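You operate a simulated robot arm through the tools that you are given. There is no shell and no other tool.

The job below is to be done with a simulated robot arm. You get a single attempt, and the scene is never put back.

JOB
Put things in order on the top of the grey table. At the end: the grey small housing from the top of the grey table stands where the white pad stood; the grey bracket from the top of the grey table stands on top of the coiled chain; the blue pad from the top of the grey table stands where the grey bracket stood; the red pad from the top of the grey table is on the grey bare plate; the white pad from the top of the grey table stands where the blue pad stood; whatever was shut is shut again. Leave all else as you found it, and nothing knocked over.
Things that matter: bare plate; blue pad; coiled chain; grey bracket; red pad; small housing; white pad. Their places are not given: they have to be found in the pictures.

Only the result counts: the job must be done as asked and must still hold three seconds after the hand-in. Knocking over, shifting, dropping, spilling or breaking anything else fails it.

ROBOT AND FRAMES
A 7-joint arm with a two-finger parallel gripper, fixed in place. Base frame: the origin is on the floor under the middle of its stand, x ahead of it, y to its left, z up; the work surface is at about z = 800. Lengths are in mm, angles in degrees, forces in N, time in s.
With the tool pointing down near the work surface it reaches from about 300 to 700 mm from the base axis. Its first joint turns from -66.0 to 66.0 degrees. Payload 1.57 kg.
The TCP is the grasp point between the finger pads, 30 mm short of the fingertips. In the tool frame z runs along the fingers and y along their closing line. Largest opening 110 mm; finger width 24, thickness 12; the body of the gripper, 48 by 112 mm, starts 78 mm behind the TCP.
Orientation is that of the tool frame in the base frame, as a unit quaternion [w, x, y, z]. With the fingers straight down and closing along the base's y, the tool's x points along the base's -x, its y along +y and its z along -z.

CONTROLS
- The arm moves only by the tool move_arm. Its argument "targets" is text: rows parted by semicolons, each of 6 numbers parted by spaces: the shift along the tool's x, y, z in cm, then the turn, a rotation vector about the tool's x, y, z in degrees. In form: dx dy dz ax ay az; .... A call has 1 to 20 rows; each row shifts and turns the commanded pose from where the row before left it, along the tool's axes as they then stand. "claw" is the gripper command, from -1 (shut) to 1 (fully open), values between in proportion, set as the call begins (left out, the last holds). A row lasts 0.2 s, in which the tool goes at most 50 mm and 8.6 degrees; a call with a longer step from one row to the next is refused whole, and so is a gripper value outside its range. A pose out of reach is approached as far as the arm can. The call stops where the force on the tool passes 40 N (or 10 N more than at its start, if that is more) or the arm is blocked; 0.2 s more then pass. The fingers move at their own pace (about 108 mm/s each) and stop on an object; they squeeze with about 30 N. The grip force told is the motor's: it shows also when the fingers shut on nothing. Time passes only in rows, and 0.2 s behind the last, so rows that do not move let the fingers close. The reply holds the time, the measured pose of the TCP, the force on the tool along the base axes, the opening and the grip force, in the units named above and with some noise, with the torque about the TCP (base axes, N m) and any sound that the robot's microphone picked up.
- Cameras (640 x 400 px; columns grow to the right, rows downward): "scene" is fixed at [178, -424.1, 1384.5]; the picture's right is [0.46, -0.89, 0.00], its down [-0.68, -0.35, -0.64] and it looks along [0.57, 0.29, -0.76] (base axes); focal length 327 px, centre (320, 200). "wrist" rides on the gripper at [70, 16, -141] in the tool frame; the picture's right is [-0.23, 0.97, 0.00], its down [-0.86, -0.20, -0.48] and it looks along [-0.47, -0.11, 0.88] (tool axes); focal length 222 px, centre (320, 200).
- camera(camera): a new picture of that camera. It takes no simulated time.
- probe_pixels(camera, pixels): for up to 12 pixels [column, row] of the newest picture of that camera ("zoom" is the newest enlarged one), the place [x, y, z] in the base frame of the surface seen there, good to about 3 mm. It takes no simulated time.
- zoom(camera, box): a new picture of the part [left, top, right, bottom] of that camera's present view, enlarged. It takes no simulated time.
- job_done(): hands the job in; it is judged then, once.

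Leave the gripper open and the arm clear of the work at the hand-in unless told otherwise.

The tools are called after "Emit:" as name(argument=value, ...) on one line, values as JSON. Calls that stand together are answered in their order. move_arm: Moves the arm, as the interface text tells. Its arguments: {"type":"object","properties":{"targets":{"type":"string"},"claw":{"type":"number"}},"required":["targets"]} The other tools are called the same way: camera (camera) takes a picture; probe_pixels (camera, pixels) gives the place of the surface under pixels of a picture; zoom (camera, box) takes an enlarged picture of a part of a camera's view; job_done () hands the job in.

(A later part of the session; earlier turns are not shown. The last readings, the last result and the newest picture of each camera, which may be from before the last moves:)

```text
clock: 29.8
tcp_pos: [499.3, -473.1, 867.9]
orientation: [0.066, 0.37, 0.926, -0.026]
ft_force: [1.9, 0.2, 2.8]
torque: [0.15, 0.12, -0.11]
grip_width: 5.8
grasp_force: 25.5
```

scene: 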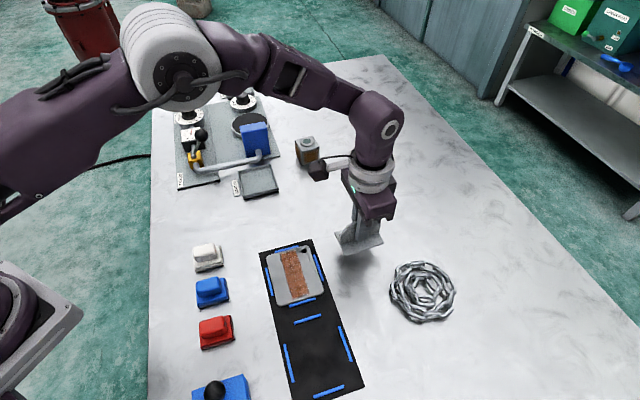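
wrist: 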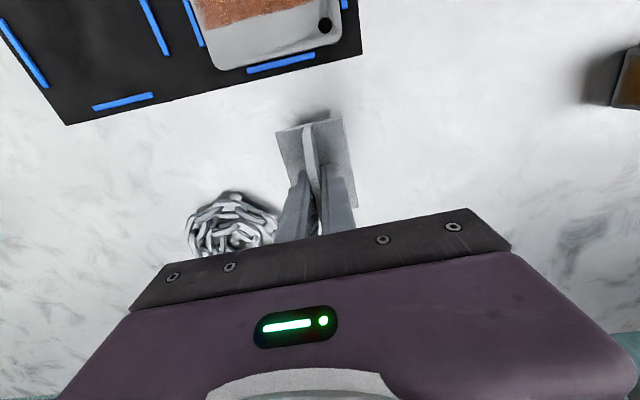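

Contact began (force changed from -3.8 to +2.8 N). I open the fingers here.

Emit:
move_arm(targets="0 0 0 0 0 0; 0 0 0 0 0 0; 0 0 0 0 0 0", claw=-0.3)

Emit:
zoom(camera="scene", box=[370, 220, 470, 340])

Emit:
zoom(camera="wrist", box=[220, 60, 420, 260])

```text
clock: 30.6
tcp_pos: [499.2, -472.1, 868.4]
orientation: [0.065, 0.369, 0.927, -0.026]
ft_force: [-0.1, 0.4, 0.3]
torque: [0.03, -0.02, 0.01]
grip_width: 38.8
grasp_force: 0.1
```

```text
3.33 times, centred on (420, 280) of scene
```

zoom: 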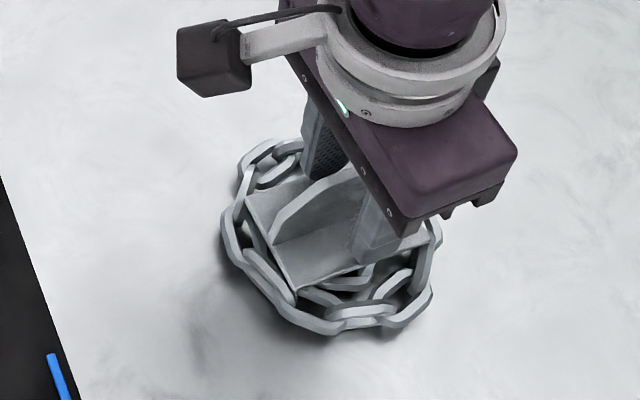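

```text
2.00 times, centred on (320, 160) of wrist
```

zoom: 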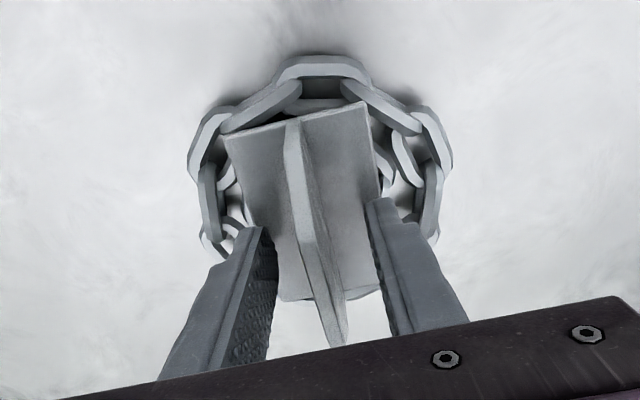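

The bracket stands on the chain. I retract along the tool axis by 10 cm.

Emit:
move_arm(targets="0 0 -1 0 0 0; 0 0 -2.5 0 0 0; 0 0 -3 0 0 0; 0 0 -3.5 0 0 0; 0 0 0 0 0 0", claw=-0.3)

Emit:
zoom(camera="scene", box=[370, 220, 470, 340])

Emit:
camera(camera="wrist")

```text
clock: 31.8
tcp_pos: [488.3, -461.7, 967.9]
orientation: [0.065, 0.369, 0.927, -0.026]
ft_force: [-0.2, 0.2, 0.7]
torque: [0.0, -0.01, -0.02]
grip_width: 38.4
grasp_force: 0.1
```

```text
3.33 times, centred on (420, 280) of scene
```

zoom: 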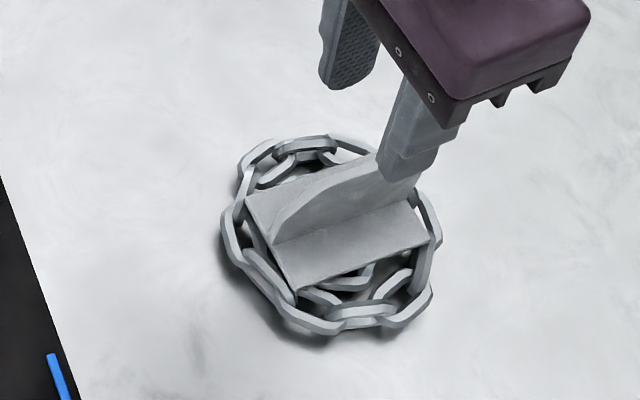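

```text
taken
```

wrist: 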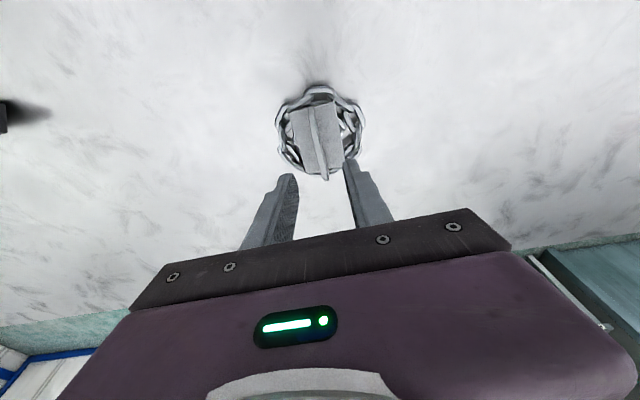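

Bracket sits well centred on the chain. Next is the blue pad. I move inward first, bring the tool back to vertical (+8°), set yaw to -42°, then go above the blue pad at about (318,-130), z≈940.

Emit:
move_arm(targets="3.47 1.146 -0.488 0 0 0; 3.47 1.146 -0.488 0 0 0; 3.47 1.146 -0.488 0 0 0; 3.47 1.146 -0.488 0 0 0; 3.47 1.146 -0.488 0 0 0; 0 0 0 0 4 0; 0 0 0 0 4 0; 0 0 0 0 0 -1.4; 3.49 1.43 0.56 0 0 0; 3.49 1.43 0.56 0 0 0; 3.49 1.43 0.56 0 0 0; 3.49 1.43 0.56 0 0 0; 3.49 1.43 0.56 0 0 0; 0 0 0 0 0 0; 0 0 0 0 0 0", claw=-0.2)

Emit:
camera(camera="wrist")

Emit:
camera(camera="scene")

```text
clock: 35.0
tcp_pos: [319.0, -132.1, 938.2]
orientation: [-0.001, 0.359, 0.933, 0.0]
ft_force: [1.0, -0.1, 0.4]
torque: [-0.02, 0.0, -0.01]
grip_width: 43.9
grasp_force: 0.0
```

```text
taken
```

wrist: 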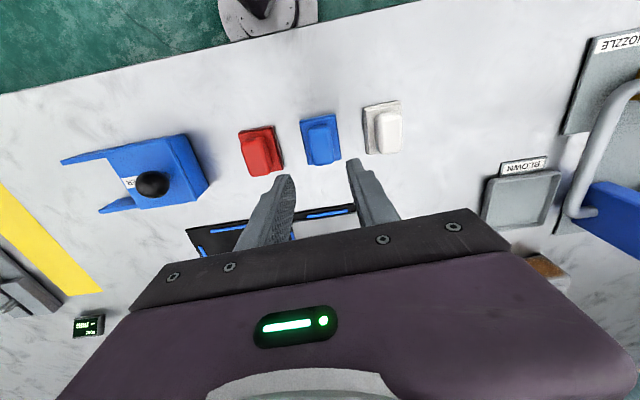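

```text
taken
```

scene: 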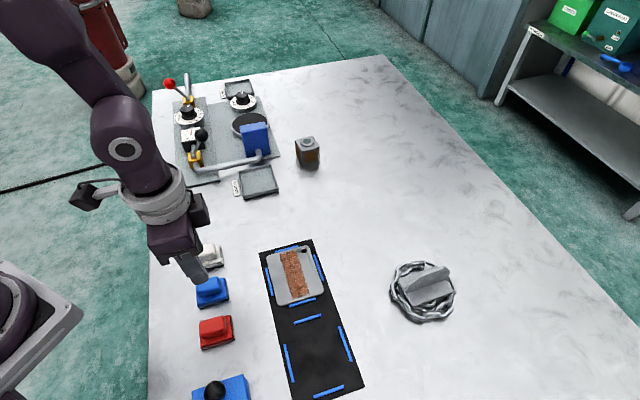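

The wrist camera sees all three pads: red (260,150), blue (320,140), white (383,130). I zoom and probe their bases and handles.

Emit:
zoom(camera="wrist", box=[225, 85, 425, 195])

Emit:
zoom(camera="wrist", box=[290, 105, 350, 170])

```text
3.20 times, centred on (325, 140) of wrist
```

zoom: 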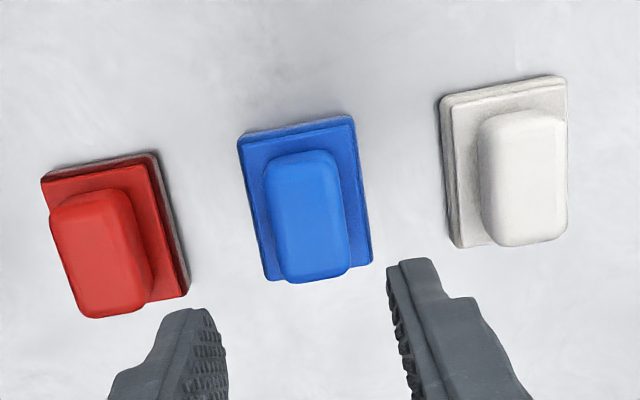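

```text
6.15 times, centred on (320, 138) of wrist
```

zoom: 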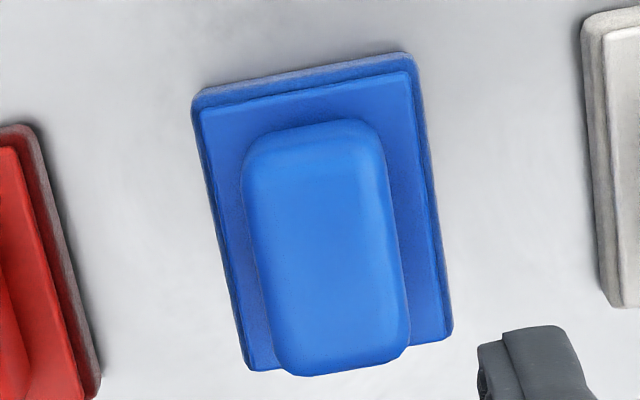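

Emit:
probe_pixels(camera="zoom", pixels=[[205, 110], [408, 75], [448, 335], [250, 365], [330, 250], [270, 150], [365, 140], [395, 330], [275, 355], [330, 180], [330, 320], [200, 95]])

Emit:
zoom(camera="wrist", box=[350, 90, 420, 165])

Emit:
probe_pixels(camera="wrist", pixels=[[365, 111], [398, 103], [402, 150], [370, 158], [388, 132], [388, 118], [388, 145]])

Emit:
zoom(camera="wrist", box=[225, 110, 295, 190])

```text
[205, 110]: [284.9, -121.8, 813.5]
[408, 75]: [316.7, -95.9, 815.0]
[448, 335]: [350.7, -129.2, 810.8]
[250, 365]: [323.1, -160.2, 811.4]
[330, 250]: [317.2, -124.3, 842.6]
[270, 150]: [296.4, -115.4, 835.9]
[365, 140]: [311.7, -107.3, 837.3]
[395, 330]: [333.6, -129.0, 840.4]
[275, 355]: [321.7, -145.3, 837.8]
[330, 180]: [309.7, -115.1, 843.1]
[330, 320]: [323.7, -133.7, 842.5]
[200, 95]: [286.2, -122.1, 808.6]
```

```text
5.33 times, centred on (385, 128) of wrist
```

zoom: 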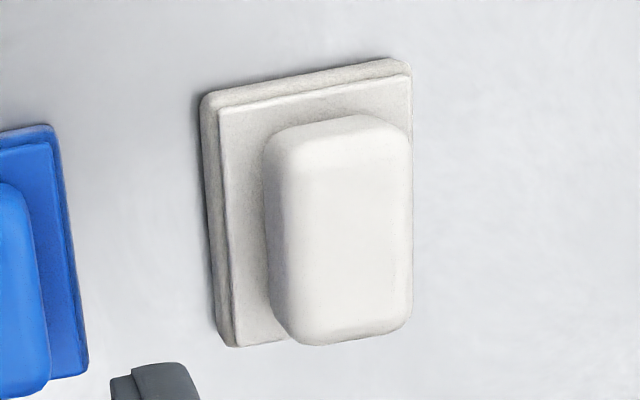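

```text
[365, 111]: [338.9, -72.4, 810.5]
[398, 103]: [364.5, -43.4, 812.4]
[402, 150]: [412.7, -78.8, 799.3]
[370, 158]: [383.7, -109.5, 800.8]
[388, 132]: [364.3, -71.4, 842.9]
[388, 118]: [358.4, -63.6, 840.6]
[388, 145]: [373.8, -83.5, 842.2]
```

```text
5.00 times, centred on (260, 150) of wrist
```

zoom: 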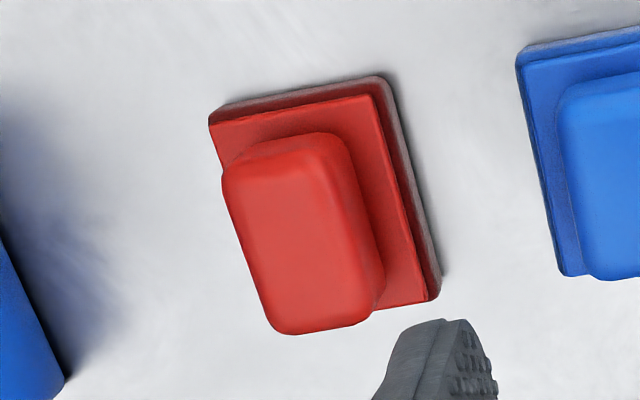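

Blue pad: base corners give centre ≈ (318.5,-127.5), long axis ≈ -45°. I turn 3° more and descend to TCP z≈851 so the fingertips (z≈821) flank the handle just above its base.

Emit:
move_arm(targets="0 0 0 0 0 3; 0.43 0.3 2 0 0 0; 0 0 2.5 0 0 0; 0 0 2 0 0 0; 0 0 1 0 0 0; 0 0 0 0 0 0", claw=-0.2)

Emit:
camera(camera="wrist")

Emit:
zoom(camera="scene", box=[160, 220, 280, 360])

```text
clock: 36.4
tcp_pos: [318.5, -126.5, 861.6]
orientation: [-0.001, 0.383, 0.924, 0.0]
ft_force: [-0.1, -0.1, 0.7]
torque: [0.03, 0.0, 0.0]
grip_width: 44.1
grasp_force: 0.1
```

```text
taken
```

wrist: 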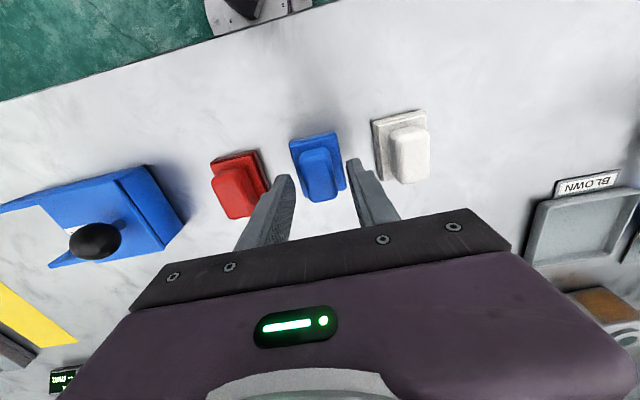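

```text
2.86 times, centred on (220, 290) of scene
```

zoom: 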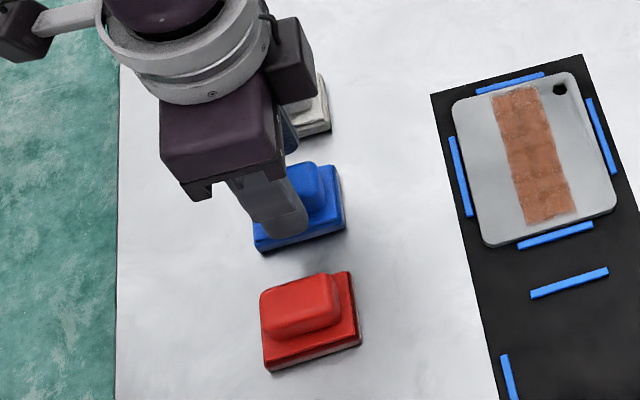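

The fingers straddle the blue handle. I lower 1.05 cm and close.

Emit:
move_arm(targets="0 0 0.6 0 0 0; 0 0 0.45 0 0 0; 0 0 0 0 0 0", claw=-0.2)

Emit:
move_arm(targets="0 0 0 0 0 0; 0 0 0 0 0 0; 0 0 0 0 0 0; 0 0 0 0 0 0", claw=-1)

Emit:
zoom(camera="scene", box=[160, 220, 280, 360])

```text
clock: 37.2
tcp_pos: [319.8, -127.6, 853.4]
orientation: [0.0, 0.384, 0.923, 0.0]
ft_force: [-0.1, 0.4, -0.3]
torque: [0.02, 0.0, -0.04]
grip_width: 44.1
grasp_force: 0.0
```

```text
clock: 38.2
tcp_pos: [319.1, -126.3, 852.0]
orientation: [0.001, 0.383, 0.924, 0.0]
ft_force: [-0.2, 0.1, 0.1]
torque: [-0.03, -0.01, -0.02]
grip_width: 25.0
grasp_force: 29.7
```

```text
2.86 times, centred on (220, 290) of scene
```

zoom: 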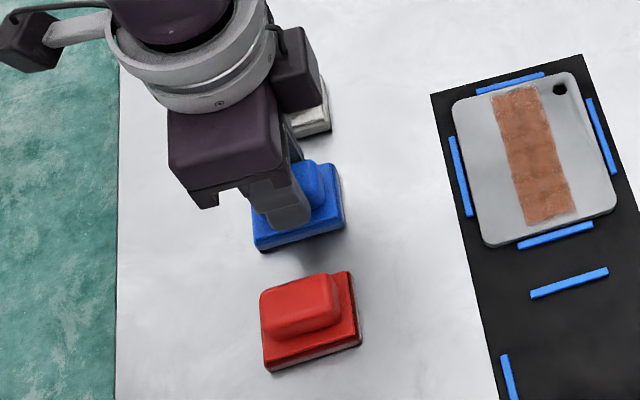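

Blue handle gripped (25 mm). I lift 9 cm and carry it to the bracket's old place (600.5,-204).

Emit:
move_arm(targets="0 0 -1 0 0 0; 0 0 -2.5 0 0 0; 0 0 -2.75 0 0 0; 0 0 -2.75 0 0 0; -2.82 1.607 0 0 0 0; -2.82 1.607 0 0 0 0; -2.82 1.607 0 0 0 0; -2.82 1.607 0 0 0 0; -2.82 1.607 0 0 0 0; -2.82 1.607 0 0 0 0; -2.82 1.607 0 0 0 0; -2.82 1.607 0 0 0 0; -2.82 1.607 0 0 0 0; 0 0 0 0 0 0; 0 0 0 0 0 0", claw=-1)

Emit:
camera(camera="scene")

Emit:
camera(camera="wrist")

```text
clock: 41.4
tcp_pos: [603.0, -203.8, 944.2]
orientation: [0.0, 0.383, 0.924, 0.0]
ft_force: [0.8, 0.0, 0.0]
torque: [-0.01, 0.01, 0.01]
grip_width: 24.8
grasp_force: 29.9
```

```text
taken
```

scene: 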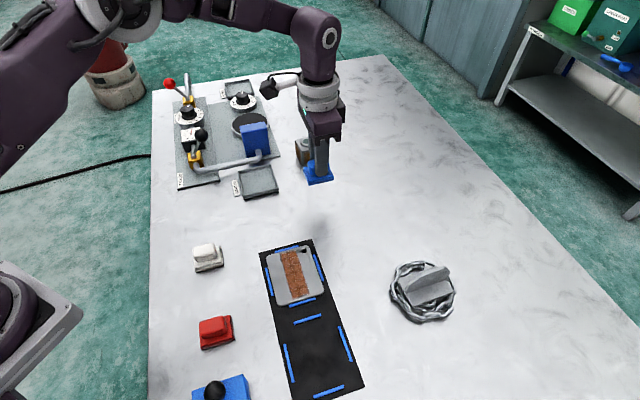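

```text
taken
```

wrist: 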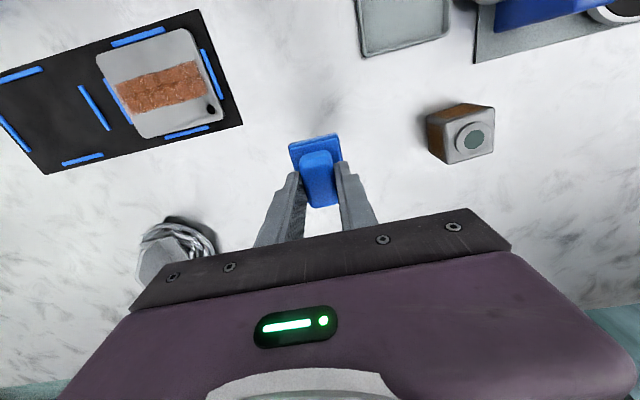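

The pad hangs well in the grip at (603,-204). I correct by 2 mm and lower 8.7 cm, slowing near the table.

Emit:
move_arm(targets="0.14 -0.14 2.5 0 0 0; 0 0 2.5 0 0 0; 0 0 2 0 0 0; 0 0 1 0 0 0; 0 0 0.5 0 0 0; 0 0 0.2 0 0 0; 0 0 0 0 0 0", claw=-1)

Emit:
zoom(camera="scene", box=[280, 140, 360, 230])

```text
clock: 43.0
tcp_pos: [598.9, -204.7, 855.3]
orientation: [0.0, 0.383, 0.924, 0.0]
ft_force: [0.6, 0.2, -0.7]
torque: [0.02, -0.01, -0.06]
grip_width: 25.0
grasp_force: 30.1
```

```text
4.44 times, centred on (320, 185) of scene
```

zoom: 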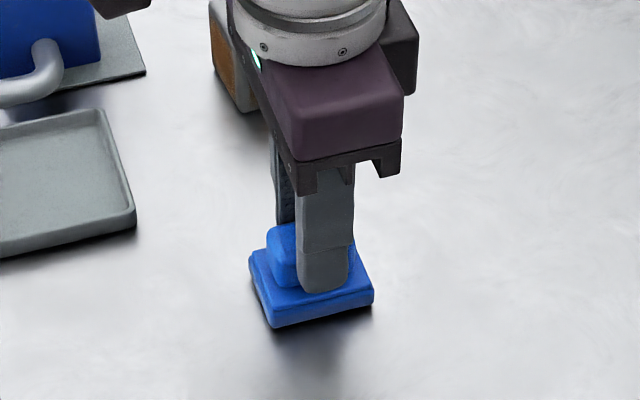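

About 3 mm above the table. Lowering in 1 mm, then 0.5 mm steps until contact.

Emit:
move_arm(targets="0 0 0.1 0 0 0; 0 0 0.1 0 0 0; 0 0 0 0 0 0", claw=-1)

Emit:
move_arm(targets="0 0 0.05 0 0 0; 0 0 0.05 0 0 0; 0 0 0 0 0 0", claw=-1)

```text
clock: 43.8
tcp_pos: [598.8, -202.6, 852.3]
orientation: [0.001, 0.383, 0.924, 0.0]
ft_force: [-1.4, -0.3, -1.1]
torque: [0.0, -0.02, 0.03]
grip_width: 24.9
grasp_force: 30.5
```

```text
clock: 44.6
tcp_pos: [598.9, -203.3, 852.7]
orientation: [0.0, 0.384, 0.924, 0.0]
ft_force: [-0.5, -0.5, 3.2]
torque: [-0.03, 0.0, -0.02]
grip_width: 24.8
grasp_force: 30.2
```

Contact reached (+3 N). Position (599,-203.5) is within 2 mm of the bracket's old centre. I release.

Emit:
move_arm(targets="0 0 0 0 0 0; 0 0 0 0 0 0; 0 0 0 0 0 0", claw=-0.2)

Emit:
move_arm(targets="0 0 -1 0 0 0; 0 0 -2.5 0 0 0; 0 0 -3 0 0 0; 0 0 -3 0 0 0; 0 0 0 0 0 0", claw=-0.2)

Emit:
zoom(camera="scene", box=[280, 140, 360, 230])

Emit:
camera(camera="wrist")

```text
clock: 45.4
tcp_pos: [599.5, -203.8, 853.2]
orientation: [0.0, 0.384, 0.923, 0.0]
ft_force: [-0.7, -0.6, -0.1]
torque: [0.02, 0.0, -0.03]
grip_width: 43.9
grasp_force: 0.2
```

```text
clock: 46.6
tcp_pos: [599.0, -202.9, 948.1]
orientation: [0.001, 0.383, 0.924, 0.001]
ft_force: [0.7, 0.1, -0.1]
torque: [0.01, -0.03, -0.01]
grip_width: 44.0
grasp_force: 0.0
```

```text
4.44 times, centred on (320, 185) of scene
```

zoom: 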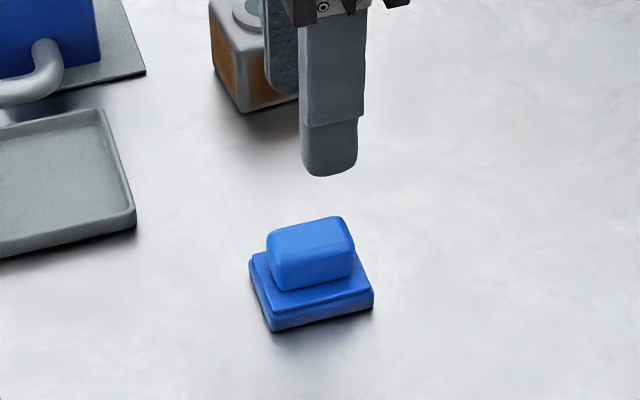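

```text
taken
```

wrist: 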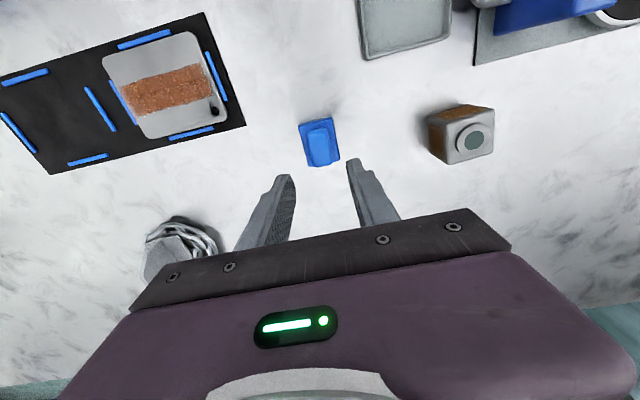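

The blue pad stands in place. From here I probe its base corners and the housing top (about (460,133) in the wrist picture), plus the surroundings.

Emit:
zoom(camera="wrist", box=[290, 90, 510, 190])

Emit:
probe_pixels(camera="zoom", pixels=[[400, 140], [450, 200], [572, 175], [560, 90], [420, 85], [505, 55], [510, 140], [415, 160], [450, 205], [560, 185]])

Emit:
probe_pixels(camera="wrist", pixels=[[300, 124], [332, 119], [339, 160], [309, 166], [318, 140], [435, 110], [465, 104], [447, 163], [493, 152], [493, 110], [475, 140]])

```text
2.91 times, centred on (400, 140) of wrist
```

zoom: 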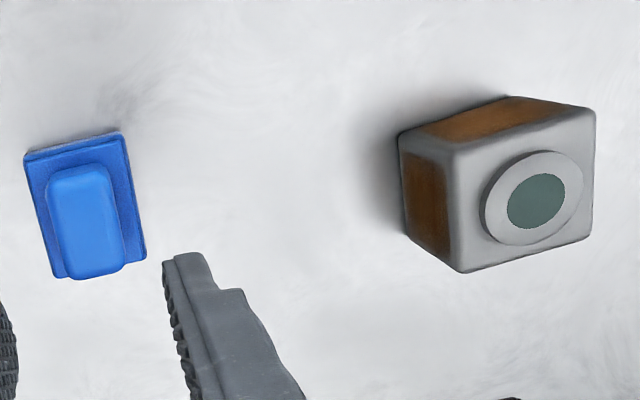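

```text
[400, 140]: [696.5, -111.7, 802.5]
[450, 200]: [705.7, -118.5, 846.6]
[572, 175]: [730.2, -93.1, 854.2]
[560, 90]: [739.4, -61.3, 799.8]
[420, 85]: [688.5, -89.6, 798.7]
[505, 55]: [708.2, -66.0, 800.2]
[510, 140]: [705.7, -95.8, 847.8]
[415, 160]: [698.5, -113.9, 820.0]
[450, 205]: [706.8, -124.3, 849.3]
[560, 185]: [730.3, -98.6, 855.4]
```

```text
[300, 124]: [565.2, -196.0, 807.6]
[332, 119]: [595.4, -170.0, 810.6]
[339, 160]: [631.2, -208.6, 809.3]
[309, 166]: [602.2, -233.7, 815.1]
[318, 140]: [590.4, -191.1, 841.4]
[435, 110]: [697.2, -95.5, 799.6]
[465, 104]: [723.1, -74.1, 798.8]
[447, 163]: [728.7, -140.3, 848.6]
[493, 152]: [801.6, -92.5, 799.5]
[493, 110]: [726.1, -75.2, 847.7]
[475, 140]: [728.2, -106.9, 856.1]
```

Blue pad centre reads (598.5,-202): good. Housing centre ≈ (727.5,-107), yaw ≈ -40°. Now the white pad: I go above (369,-76) with the same yaw -45° and descend partway.

Emit:
move_arm(targets="2.804 -0.809 0 0 0 0; 2.804 -0.809 0 0 0 0; 2.804 -0.809 0 0 0 0; 2.804 -0.809 0 0 0 0; 2.804 -0.809 0 0 0 0; 2.804 -0.809 0 0 0 0; 2.804 -0.809 0 0 0 0; 2.804 -0.809 0 0 0 0; 2.804 -0.809 0 0 0 0; 0 0 0 0 0 0; 0 0 0 0 0 0", claw=-0.2)

Emit:
camera(camera="wrist")

Emit:
zoom(camera="wrist", box=[285, 100, 365, 180])

```text
clock: 49.0
tcp_pos: [368.9, -74.7, 945.8]
orientation: [0.0, 0.383, 0.924, 0.0]
ft_force: [-0.3, -0.2, 0.4]
torque: [0.03, -0.01, 0.04]
grip_width: 43.6
grasp_force: 0.1
```

```text
taken
```

wrist: 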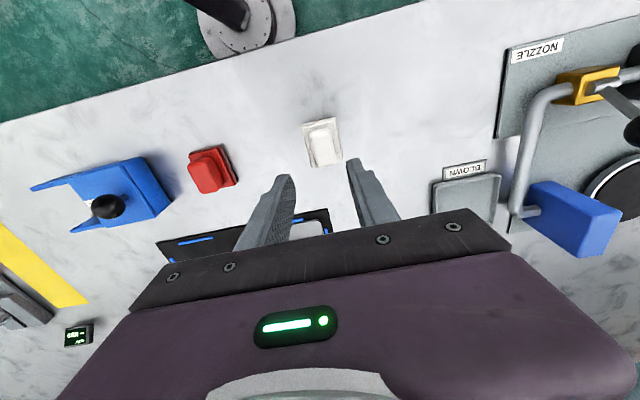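

```text
5.00 times, centred on (325, 140) of wrist
```

zoom: 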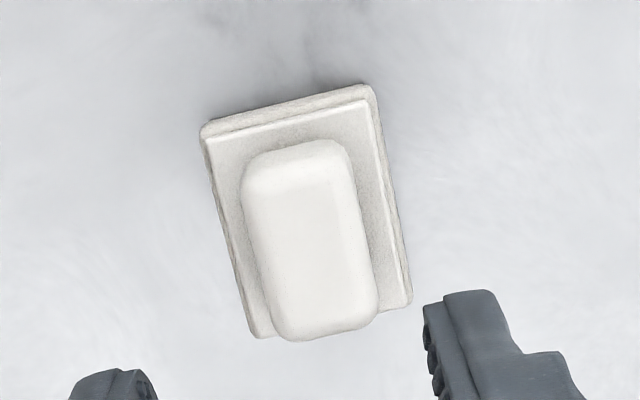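

Emit:
probe_pixels(camera="zoom", pixels=[[208, 130], [370, 92], [405, 300], [262, 333], [310, 240], [300, 180], [325, 300], [262, 170], [338, 155], [365, 315], [285, 325], [250, 250]])

```text
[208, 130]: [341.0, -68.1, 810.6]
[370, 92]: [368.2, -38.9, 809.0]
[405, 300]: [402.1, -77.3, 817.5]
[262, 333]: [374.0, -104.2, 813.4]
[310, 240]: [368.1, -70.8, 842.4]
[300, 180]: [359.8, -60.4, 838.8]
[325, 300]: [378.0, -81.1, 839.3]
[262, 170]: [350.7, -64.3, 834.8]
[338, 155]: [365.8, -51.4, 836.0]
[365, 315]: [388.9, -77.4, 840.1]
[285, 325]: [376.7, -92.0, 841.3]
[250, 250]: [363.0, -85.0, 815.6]
```

White centre ≈ (370,-74.5), aligned with the tool. I descend to TCP z≈852 and close.

Emit:
move_arm(targets="-0.06 0.09 2.5 0 0 0; 0 0 2.5 0 0 0; 0 0 2.4 0 0 0; 0 0 1.4 0 0 0; 0 0 0.5 0 0 0; 0 0 0 0 0 0", claw=-0.2)

Emit:
zoom(camera="scene", box=[160, 190, 280, 330])

Emit:
camera(camera="wrist")

```text
clock: 50.4
tcp_pos: [370.3, -76.6, 855.7]
orientation: [0.001, 0.384, 0.923, 0.0]
ft_force: [-0.1, 1.3, 0.6]
torque: [0.01, -0.02, 0.03]
grip_width: 44.0
grasp_force: 0.0
```

```text
2.86 times, centred on (220, 260) of scene
```

zoom: 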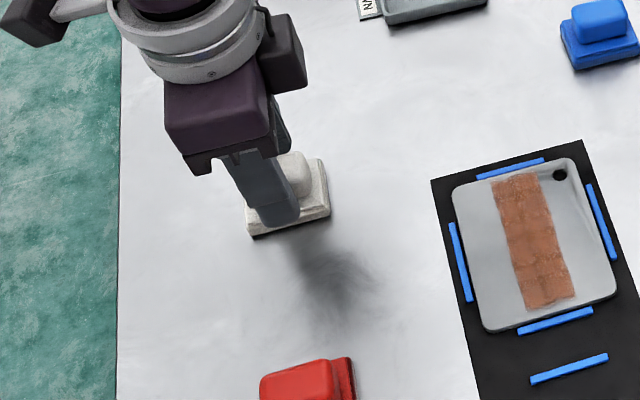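

```text
taken
```

wrist: 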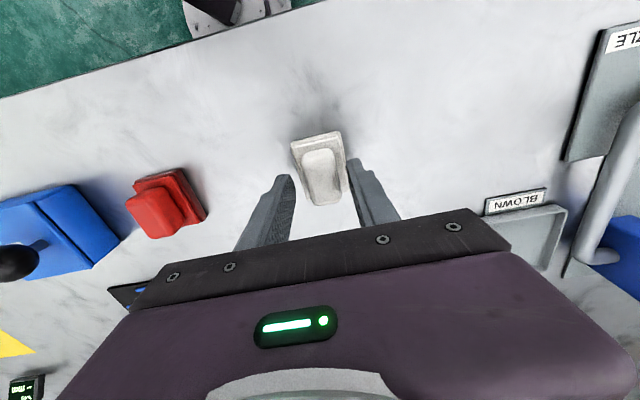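

Measured z is 855.7, so I lower 3 mm more, then close on the white handle.

Emit:
move_arm(targets="0 0 0.3 0 0 0; 0 0 0 0 0 0", claw=-0.2)

Emit:
move_arm(targets="0 0 0 0 0 0; 0 0 0 0 0 0; 0 0 0 0 0 0; 0 0 0 0 0 0", claw=-1)

```text
clock: 51.0
tcp_pos: [370.1, -75.8, 851.1]
orientation: [-0.001, 0.383, 0.924, 0.0]
ft_force: [0.5, -0.1, 0.6]
torque: [-0.02, -0.01, 0.01]
grip_width: 43.9
grasp_force: 0.0
```

```text
clock: 52.0
tcp_pos: [370.1, -76.8, 852.6]
orientation: [0.0, 0.383, 0.924, 0.0]
ft_force: [0.7, 0.4, -0.4]
torque: [0.0, -0.01, 0.0]
grip_width: 25.0
grasp_force: 29.6
```

White handle gripped at (370,-76). I lift 6 cm, shift 7.25 cm along the row to blue's old place (319,-127.5), and lower.

Emit:
move_arm(targets="0 0 -1.5 0 0 0; 0 0 -2.5 0 0 0; 0 0 -2 0 0 0; 0 -2.4 0 0 0 0; 0 -2.4 0 0 0 0; 0 -2.4 0 0 0 0; 0 0 0 0 0 0; 0 0 2.5 0 0 0; 0 0 2 0 0 0; 0 0 0.8 0 0 0; 0 0 0.3 0 0 0; 0 0 0 0 0 0", claw=-1)

Emit:
zoom(camera="scene", box=[160, 220, 280, 360])

```text
clock: 54.6
tcp_pos: [318.9, -126.9, 855.8]
orientation: [0.0, 0.383, 0.924, -0.001]
ft_force: [0.0, 0.3, -0.9]
torque: [0.02, -0.01, -0.02]
grip_width: 24.8
grasp_force: 29.5
```

```text
2.86 times, centred on (220, 290) of scene
```

zoom: 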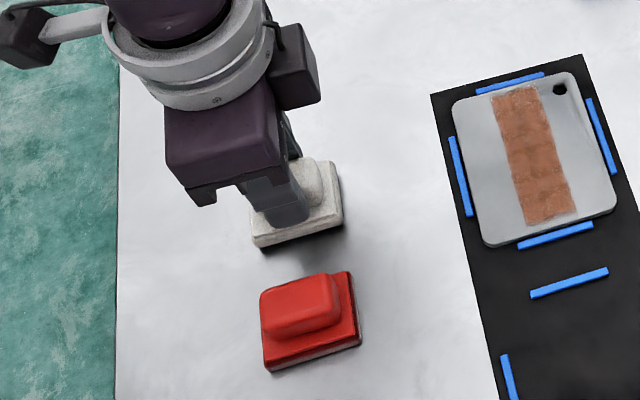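

Position matches where the blue pad stood. Lowering the last few mm until contact.

Emit:
move_arm(targets="0 0 0.1 0 0 0; 0 0 0.1 0 0 0; 0 0 0.1 0 0 0; 0 0 0 0 0 0", claw=-1)

Emit:
move_arm(targets="0 0 0.05 0 0 0; 0 0 0 0 0 0", claw=-1)

```text
clock: 55.6
tcp_pos: [319.2, -127.7, 852.8]
orientation: [0.0, 0.384, 0.923, 0.0]
ft_force: [0.0, 0.4, -0.7]
torque: [-0.01, 0.0, -0.02]
grip_width: 24.8
grasp_force: 29.9
```

```text
clock: 56.2
tcp_pos: [318.8, -126.3, 853.5]
orientation: [-0.001, 0.383, 0.924, 0.0]
ft_force: [0.5, 0.0, -1.3]
torque: [0.02, 0.0, 0.0]
grip_width: 24.7
grasp_force: 30.1
```

Emit:
move_arm(targets="0 0 0.05 0 0 0; 0 0 0 0 0 0", claw=-1)

Emit:
move_arm(targets="0 0 0.05 0 0 0; 0 0 0 0 0 0", claw=-1)

```text
clock: 56.8
tcp_pos: [319.4, -127.2, 853.3]
orientation: [0.001, 0.383, 0.924, -0.001]
ft_force: [0.3, -1.0, -0.7]
torque: [-0.02, 0.0, 0.01]
grip_width: 24.8
grasp_force: 30.2
```

```text
clock: 57.4
tcp_pos: [319.7, -126.8, 852.1]
orientation: [0.001, 0.383, 0.924, -0.001]
ft_force: [0.1, 1.5, 11.3]
torque: [0.05, 0.02, 0.02]
grip_width: 25.1
grasp_force: 29.9
```

Contact (11 N). I release and rise.

Emit:
move_arm(targets="0 0 -0.03 0 0 0; 0 0 0 0 0 0; 0 0 0 0 0 0", claw=-0.2)

Emit:
move_arm(targets="0 0 -1 0 0 0; 0 0 -2.5 0 0 0; 0 0 -3 0 0 0; 0 0 -3 0 0 0; 0 0 0 0 0 0", claw=-0.2)

Emit:
zoom(camera="scene", box=[180, 268, 260, 318])

Emit:
camera(camera="wrist")

```text
clock: 58.2
tcp_pos: [319.4, -126.5, 853.0]
orientation: [0.001, 0.383, 0.924, 0.0]
ft_force: [-0.1, 0.3, 0.3]
torque: [0.02, 0.01, 0.02]
grip_width: 44.0
grasp_force: 0.1
```

```text
clock: 59.4
tcp_pos: [319.3, -128.2, 948.0]
orientation: [-0.001, 0.383, 0.924, 0.0]
ft_force: [0.4, 0.3, -0.7]
torque: [-0.01, 0.02, 0.02]
grip_width: 44.0
grasp_force: 0.1
```

```text
8.00 times, centred on (220, 293) of scene
```

zoom: 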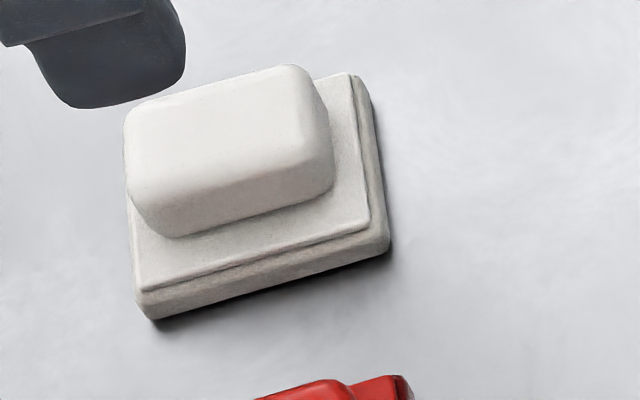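

```text
taken
```

wrist: 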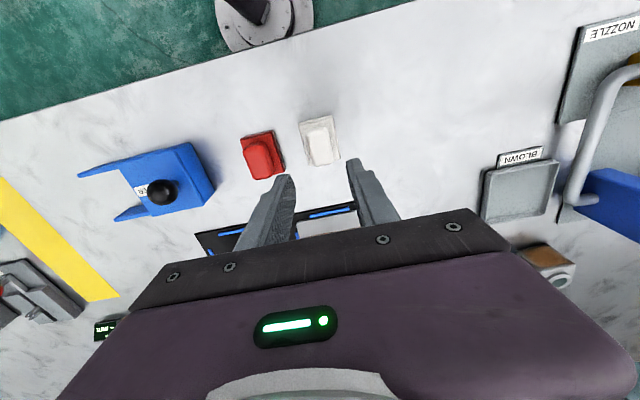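

White overlays exactly where blue was. Now the red pad at wrist (262,155): zoom and probe.

Emit:
zoom(camera="wrist", box=[225, 115, 295, 190])

Emit:
probe_pixels(camera="zoom", pixels=[[135, 130], [285, 90], [350, 280], [200, 310], [245, 220], [200, 150], [265, 140], [290, 300], [215, 325], [150, 170], [320, 200], [245, 170]])

Emit:
zoom(camera="scene", box=[180, 305, 260, 355])

Emit:
probe_pixels(camera="zoom", pixels=[[170, 325], [412, 255], [395, 90], [170, 345], [432, 265], [420, 120], [260, 180], [170, 160], [330, 95], [350, 170], [200, 240], [370, 200]])

```text
5.33 times, centred on (260, 152) of wrist
```

zoom: 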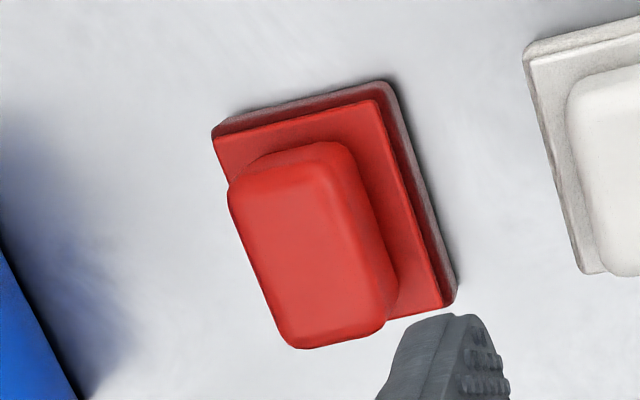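

```text
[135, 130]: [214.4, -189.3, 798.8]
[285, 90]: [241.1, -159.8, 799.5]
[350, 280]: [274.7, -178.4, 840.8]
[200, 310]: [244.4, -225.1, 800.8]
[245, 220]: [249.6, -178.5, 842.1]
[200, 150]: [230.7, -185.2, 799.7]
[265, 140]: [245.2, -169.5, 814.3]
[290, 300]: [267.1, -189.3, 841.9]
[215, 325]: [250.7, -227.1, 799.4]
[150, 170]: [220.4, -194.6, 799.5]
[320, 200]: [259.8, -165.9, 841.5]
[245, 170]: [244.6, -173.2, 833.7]
```

```text
8.00 times, centred on (220, 330) of scene
```

zoom: 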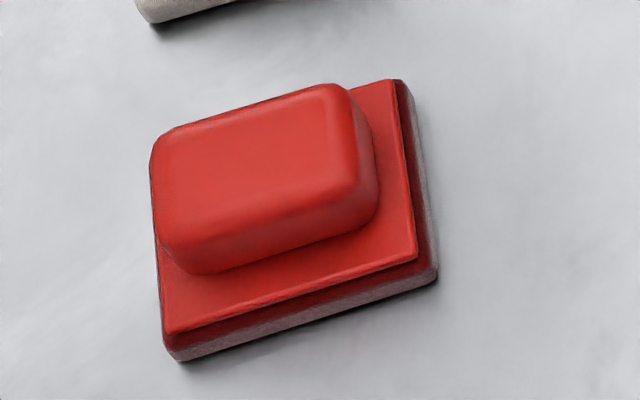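

```text
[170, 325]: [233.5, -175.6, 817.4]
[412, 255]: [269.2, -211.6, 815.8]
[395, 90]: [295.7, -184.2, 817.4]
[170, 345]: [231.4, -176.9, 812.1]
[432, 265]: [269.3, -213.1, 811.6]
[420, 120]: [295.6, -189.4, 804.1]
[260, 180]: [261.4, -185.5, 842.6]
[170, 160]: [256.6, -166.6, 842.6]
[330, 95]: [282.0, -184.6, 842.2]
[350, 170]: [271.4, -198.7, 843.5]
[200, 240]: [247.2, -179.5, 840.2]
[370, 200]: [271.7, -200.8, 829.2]
```

Red centre ≈ (264.5,-180), yaw -45°. I move above it along the row (-7.5 cm), and check.

Emit:
move_arm(targets="0.07 -2.5 0 0 0 0; 0.07 -2.5 0 0 0 0; 0.07 -2.5 0 0 0 0; 0 0 0 0 0 0; 0 0 0 0 0 0", claw=-0.2)

Emit:
zoom(camera="wrist", box=[285, 100, 365, 180])

Emit:
camera(camera="wrist")

Emit:
camera(camera="scene")

```text
clock: 60.6
tcp_pos: [263.1, -179.0, 947.6]
orientation: [0.0, 0.384, 0.923, 0.0]
ft_force: [0.4, -0.7, 0.6]
torque: [0.01, -0.02, 0.0]
grip_width: 44.2
grasp_force: 0.1
```

```text
5.00 times, centred on (325, 140) of wrist
```

zoom: 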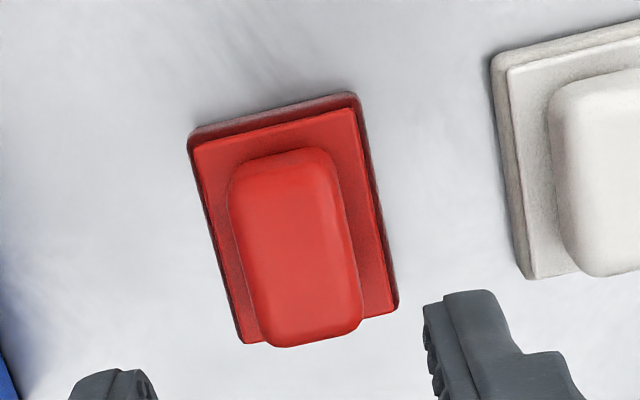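

```text
taken
```

wrist: 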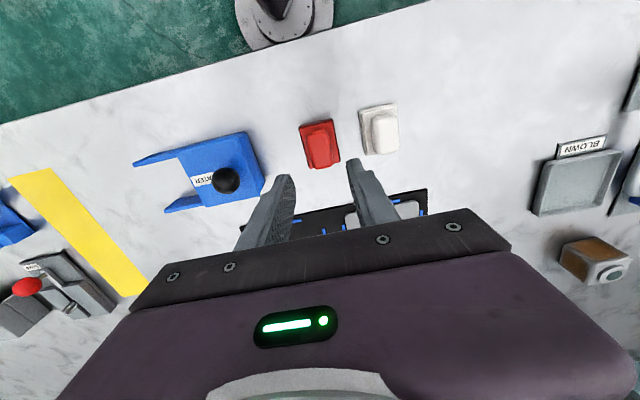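

```text
taken
```

scene: 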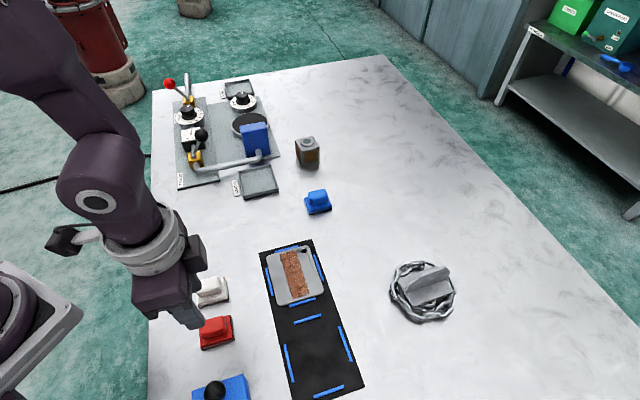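

Comparing with the white pad's view, red is about 3 mm to the tool's -y side. I shift -3 mm in y and descend to z≈852.

Emit:
move_arm(targets="0 -0.3 2.5 0 0 0; 0 0 2.5 0 0 0; 0 0 2.4 0 0 0; 0 0 1.5 0 0 0; 0 0 0.6 0 0 0; 0 0 0 0 0 0", claw=-0.2)

Emit:
camera(camera="wrist")

Emit:
zoom(camera="scene", box=[160, 260, 280, 400])

```text
clock: 62.0
tcp_pos: [262.6, -180.4, 851.2]
orientation: [0.0, 0.384, 0.923, 0.001]
ft_force: [-0.4, -0.3, 0.0]
torque: [0.0, 0.0, -0.02]
grip_width: 44.1
grasp_force: 0.1
```

```text
taken
```

wrist: 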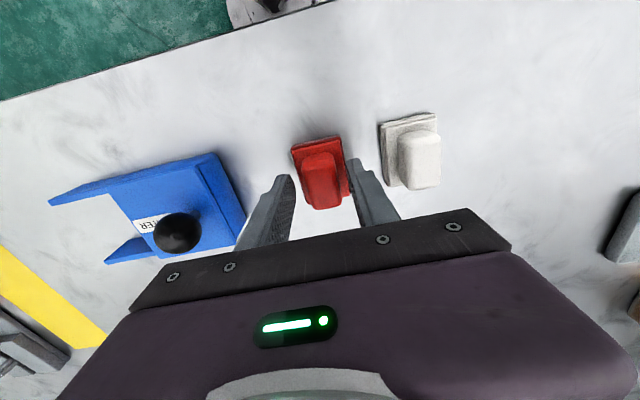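

```text
2.86 times, centred on (220, 330) of scene
```

zoom: 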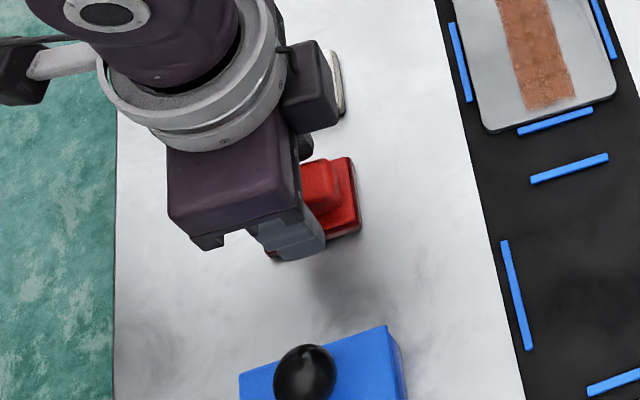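

The fingers straddle the red handle at z≈851. Closing, then a small lift.

Emit:
move_arm(targets="0 0 0 0 0 0; 0 0 0 0 0 0; 0 0 0 0 0 0; 0 0 0 0 0 0", claw=-1)

Emit:
move_arm(targets="0 0 -1 0 0 0; 0 0 -2.5 0 0 0; 0 0 -2.5 0 0 0; 0 0 -3 0 0 0; 0 0 0 0 0 0", claw=-1)

Emit:
camera(camera="scene")

```text
clock: 63.0
tcp_pos: [262.8, -180.6, 852.0]
orientation: [-0.001, 0.383, 0.924, 0.001]
ft_force: [0.2, -0.5, -0.2]
torque: [-0.01, 0.02, -0.01]
grip_width: 24.9
grasp_force: 30.0
```

```text
clock: 64.2
tcp_pos: [263.0, -181.1, 943.4]
orientation: [0.0, 0.383, 0.924, 0.0]
ft_force: [0.5, -0.5, 0.1]
torque: [-0.01, 0.01, 0.01]
grip_width: 24.8
grasp_force: 30.4
```

```text
taken
```

scene: 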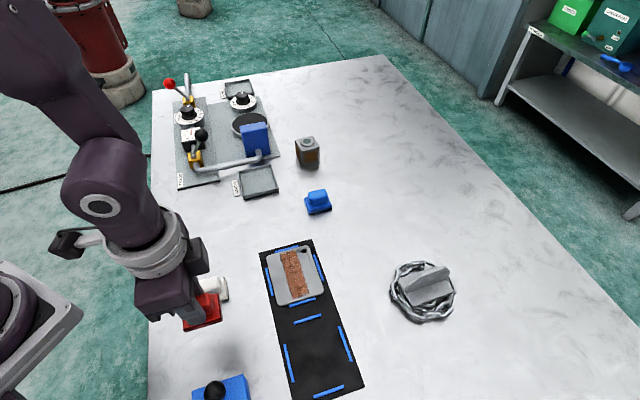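

Red pad lifted. I probe the plate centre (scene about (294.5,274)) and corners once more.

Emit:
probe_pixels(camera="scene", pixels=[[294, 274], [295, 275], [270, 258], [305, 248], [318, 291], [280, 300], [293, 271], [297, 279]])

```text
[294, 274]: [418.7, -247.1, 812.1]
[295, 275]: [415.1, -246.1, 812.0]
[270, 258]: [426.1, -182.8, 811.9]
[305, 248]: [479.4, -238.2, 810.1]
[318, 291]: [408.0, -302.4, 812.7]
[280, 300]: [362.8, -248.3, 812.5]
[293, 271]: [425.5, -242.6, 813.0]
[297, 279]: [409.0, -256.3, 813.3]
```

Plate centre ≈ (417.5,-245), top z≈812. I carry the red pad there at z≈943 and then lower to about 4 mm above the plate.

Emit:
move_arm(targets="-2.575 1.067 0 0 0 0; -2.575 1.067 0 0 0 0; -2.575 1.067 0 0 0 0; -2.575 1.067 0 0 0 0; -2.575 1.067 0 0 0 0; -2.575 1.067 0 0 0 0; 0 0 0 0 0 0; 0 0 2.5 0 0 0; 0 0 2.5 0 0 0; 0 0 1.5 0 0 0; 0 0 0.8 0 0 0; 0 0 0 0 0 0", claw=-1)

Emit:
zoom(camera="scene", box=[240, 200, 350, 330])

Emit:
camera(camera="wrist")

```text
clock: 66.8
tcp_pos: [417.2, -244.9, 870.0]
orientation: [0.0, 0.383, 0.924, 0.001]
ft_force: [0.3, 0.0, 0.2]
torque: [-0.02, -0.02, 0.0]
grip_width: 24.9
grasp_force: 30.3
```

```text
3.08 times, centred on (295, 265) of scene
```

zoom: 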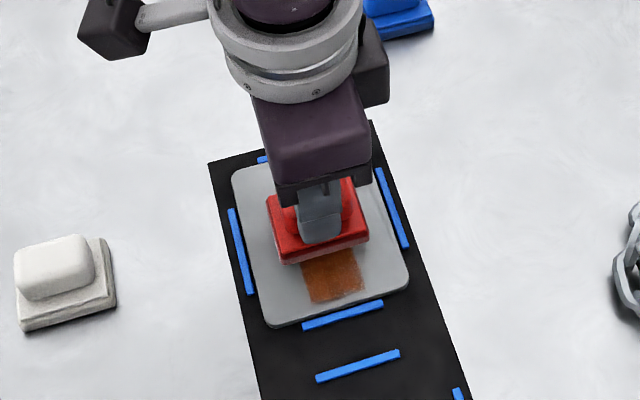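

```text
taken
```

wrist: 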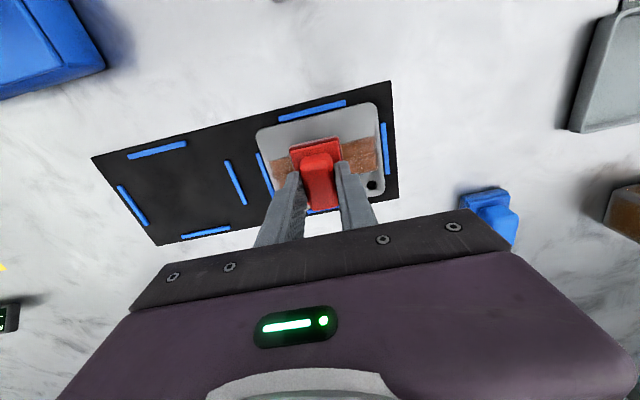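

Centred over the plate. Lowering in 1 mm steps.

Emit:
move_arm(targets="0 0 0.1 0 0 0; 0 0 0.1 0 0 0; 0 0 0.1 0 0 0; 0 0 0 0 0 0", claw=-1)

Emit:
move_arm(targets="0 0 0.05 0 0 0; 0 0 0.05 0 0 0; 0 0 0 0 0 0", claw=-1)

```text
clock: 67.8
tcp_pos: [417.3, -244.4, 866.7]
orientation: [-0.001, 0.384, 0.923, 0.0]
ft_force: [0.0, -0.1, -0.6]
torque: [0.01, -0.01, 0.05]
grip_width: 24.8
grasp_force: 30.0
```

```text
clock: 68.6
tcp_pos: [418.5, -245.5, 865.0]
orientation: [0.0, 0.384, 0.924, 0.0]
ft_force: [0.2, -0.6, -0.8]
torque: [0.0, -0.04, 0.0]
grip_width: 24.9
grasp_force: 30.0
```

Emit:
move_arm(targets="0 0 0.05 0 0 0; 0 0 0.05 0 0 0; 0 0 0 0 0 0", claw=-1)

Emit:
move_arm(targets="0 0 0.05 0 0 0; 0 0 0 0 0 0", claw=-1)

```text
clock: 69.4
tcp_pos: [417.1, -244.6, 863.2]
orientation: [0.0, 0.384, 0.923, 0.0]
ft_force: [0.4, -0.2, -1.4]
torque: [-0.01, -0.01, 0.01]
grip_width: 24.8
grasp_force: 30.0
```

```text
clock: 70.0
tcp_pos: [418.6, -245.4, 863.8]
orientation: [0.0, 0.384, 0.923, 0.001]
ft_force: [-0.3, 0.4, -0.3]
torque: [0.03, 0.01, 0.01]
grip_width: 24.8
grasp_force: 29.7
```

Emit:
move_arm(targets="0 0 0.05 0 0 0; 0 0 0 0 0 0", claw=-1)

Emit:
move_arm(targets="0 0 0.05 0 0 0; 0 0 0 0 0 0", claw=-1)

```text
clock: 70.6
tcp_pos: [417.7, -244.5, 862.4]
orientation: [-0.001, 0.384, 0.923, 0.0]
ft_force: [0.2, 0.1, -1.0]
torque: [-0.03, 0.02, 0.02]
grip_width: 25.1
grasp_force: 29.8
```

```text
clock: 71.2
tcp_pos: [415.8, -245.0, 862.2]
orientation: [0.001, 0.384, 0.923, 0.0]
ft_force: [-0.1, 0.7, -0.6]
torque: [0.0, -0.01, 0.02]
grip_width: 25.0
grasp_force: 29.8
```

No contact yet; continue with 0.5 mm steps.

Emit:
move_arm(targets="0 0 0.05 0 0 0; 0 0 0 0 0 0", claw=-1)

Emit:
move_arm(targets="0 0 0.05 0 0 0; 0 0 0 0 0 0", claw=-1)

Emit:
zoom(camera="scene", box=[255, 230, 335, 310])

```text
clock: 71.8
tcp_pos: [417.3, -245.1, 862.8]
orientation: [0.0, 0.384, 0.923, 0.001]
ft_force: [-0.5, 0.9, -1.2]
torque: [-0.01, 0.0, -0.01]
grip_width: 24.9
grasp_force: 29.9
```

```text
clock: 72.4
tcp_pos: [416.8, -246.5, 860.9]
orientation: [-0.001, 0.383, 0.924, 0.0]
ft_force: [0.5, 0.1, 0.3]
torque: [0.03, 0.02, -0.02]
grip_width: 24.9
grasp_force: 30.0
```

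```text
5.00 times, centred on (295, 270) of scene
```

zoom: 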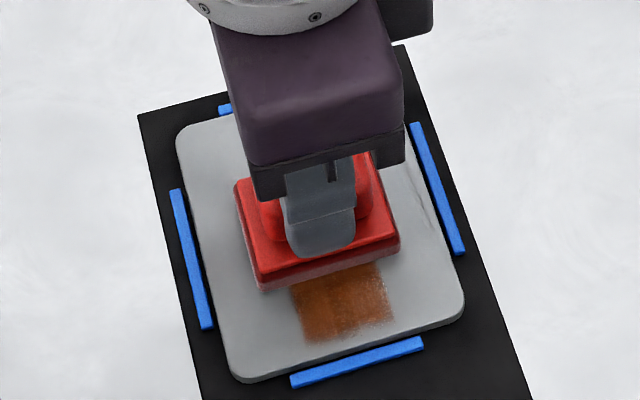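

Emit:
move_arm(targets="0 0 0.05 0 0 0; 0 0 0 0 0 0", claw=-1)

Emit:
move_arm(targets="0 0 0.03 0 0 0; 0 0 0 0 0 0", claw=-1)

```text
clock: 73.0
tcp_pos: [416.7, -245.1, 861.1]
orientation: [0.001, 0.383, 0.924, -0.001]
ft_force: [-0.8, 1.4, 14.7]
torque: [0.06, 0.1, 0.04]
grip_width: 24.6
grasp_force: 30.2
```

```text
clock: 73.6
tcp_pos: [416.5, -245.4, 861.6]
orientation: [0.001, 0.383, 0.924, -0.001]
ft_force: [-0.4, 1.1, 24.1]
torque: [0.07, 0.1, 0.01]
grip_width: 24.6
grasp_force: 29.8
```

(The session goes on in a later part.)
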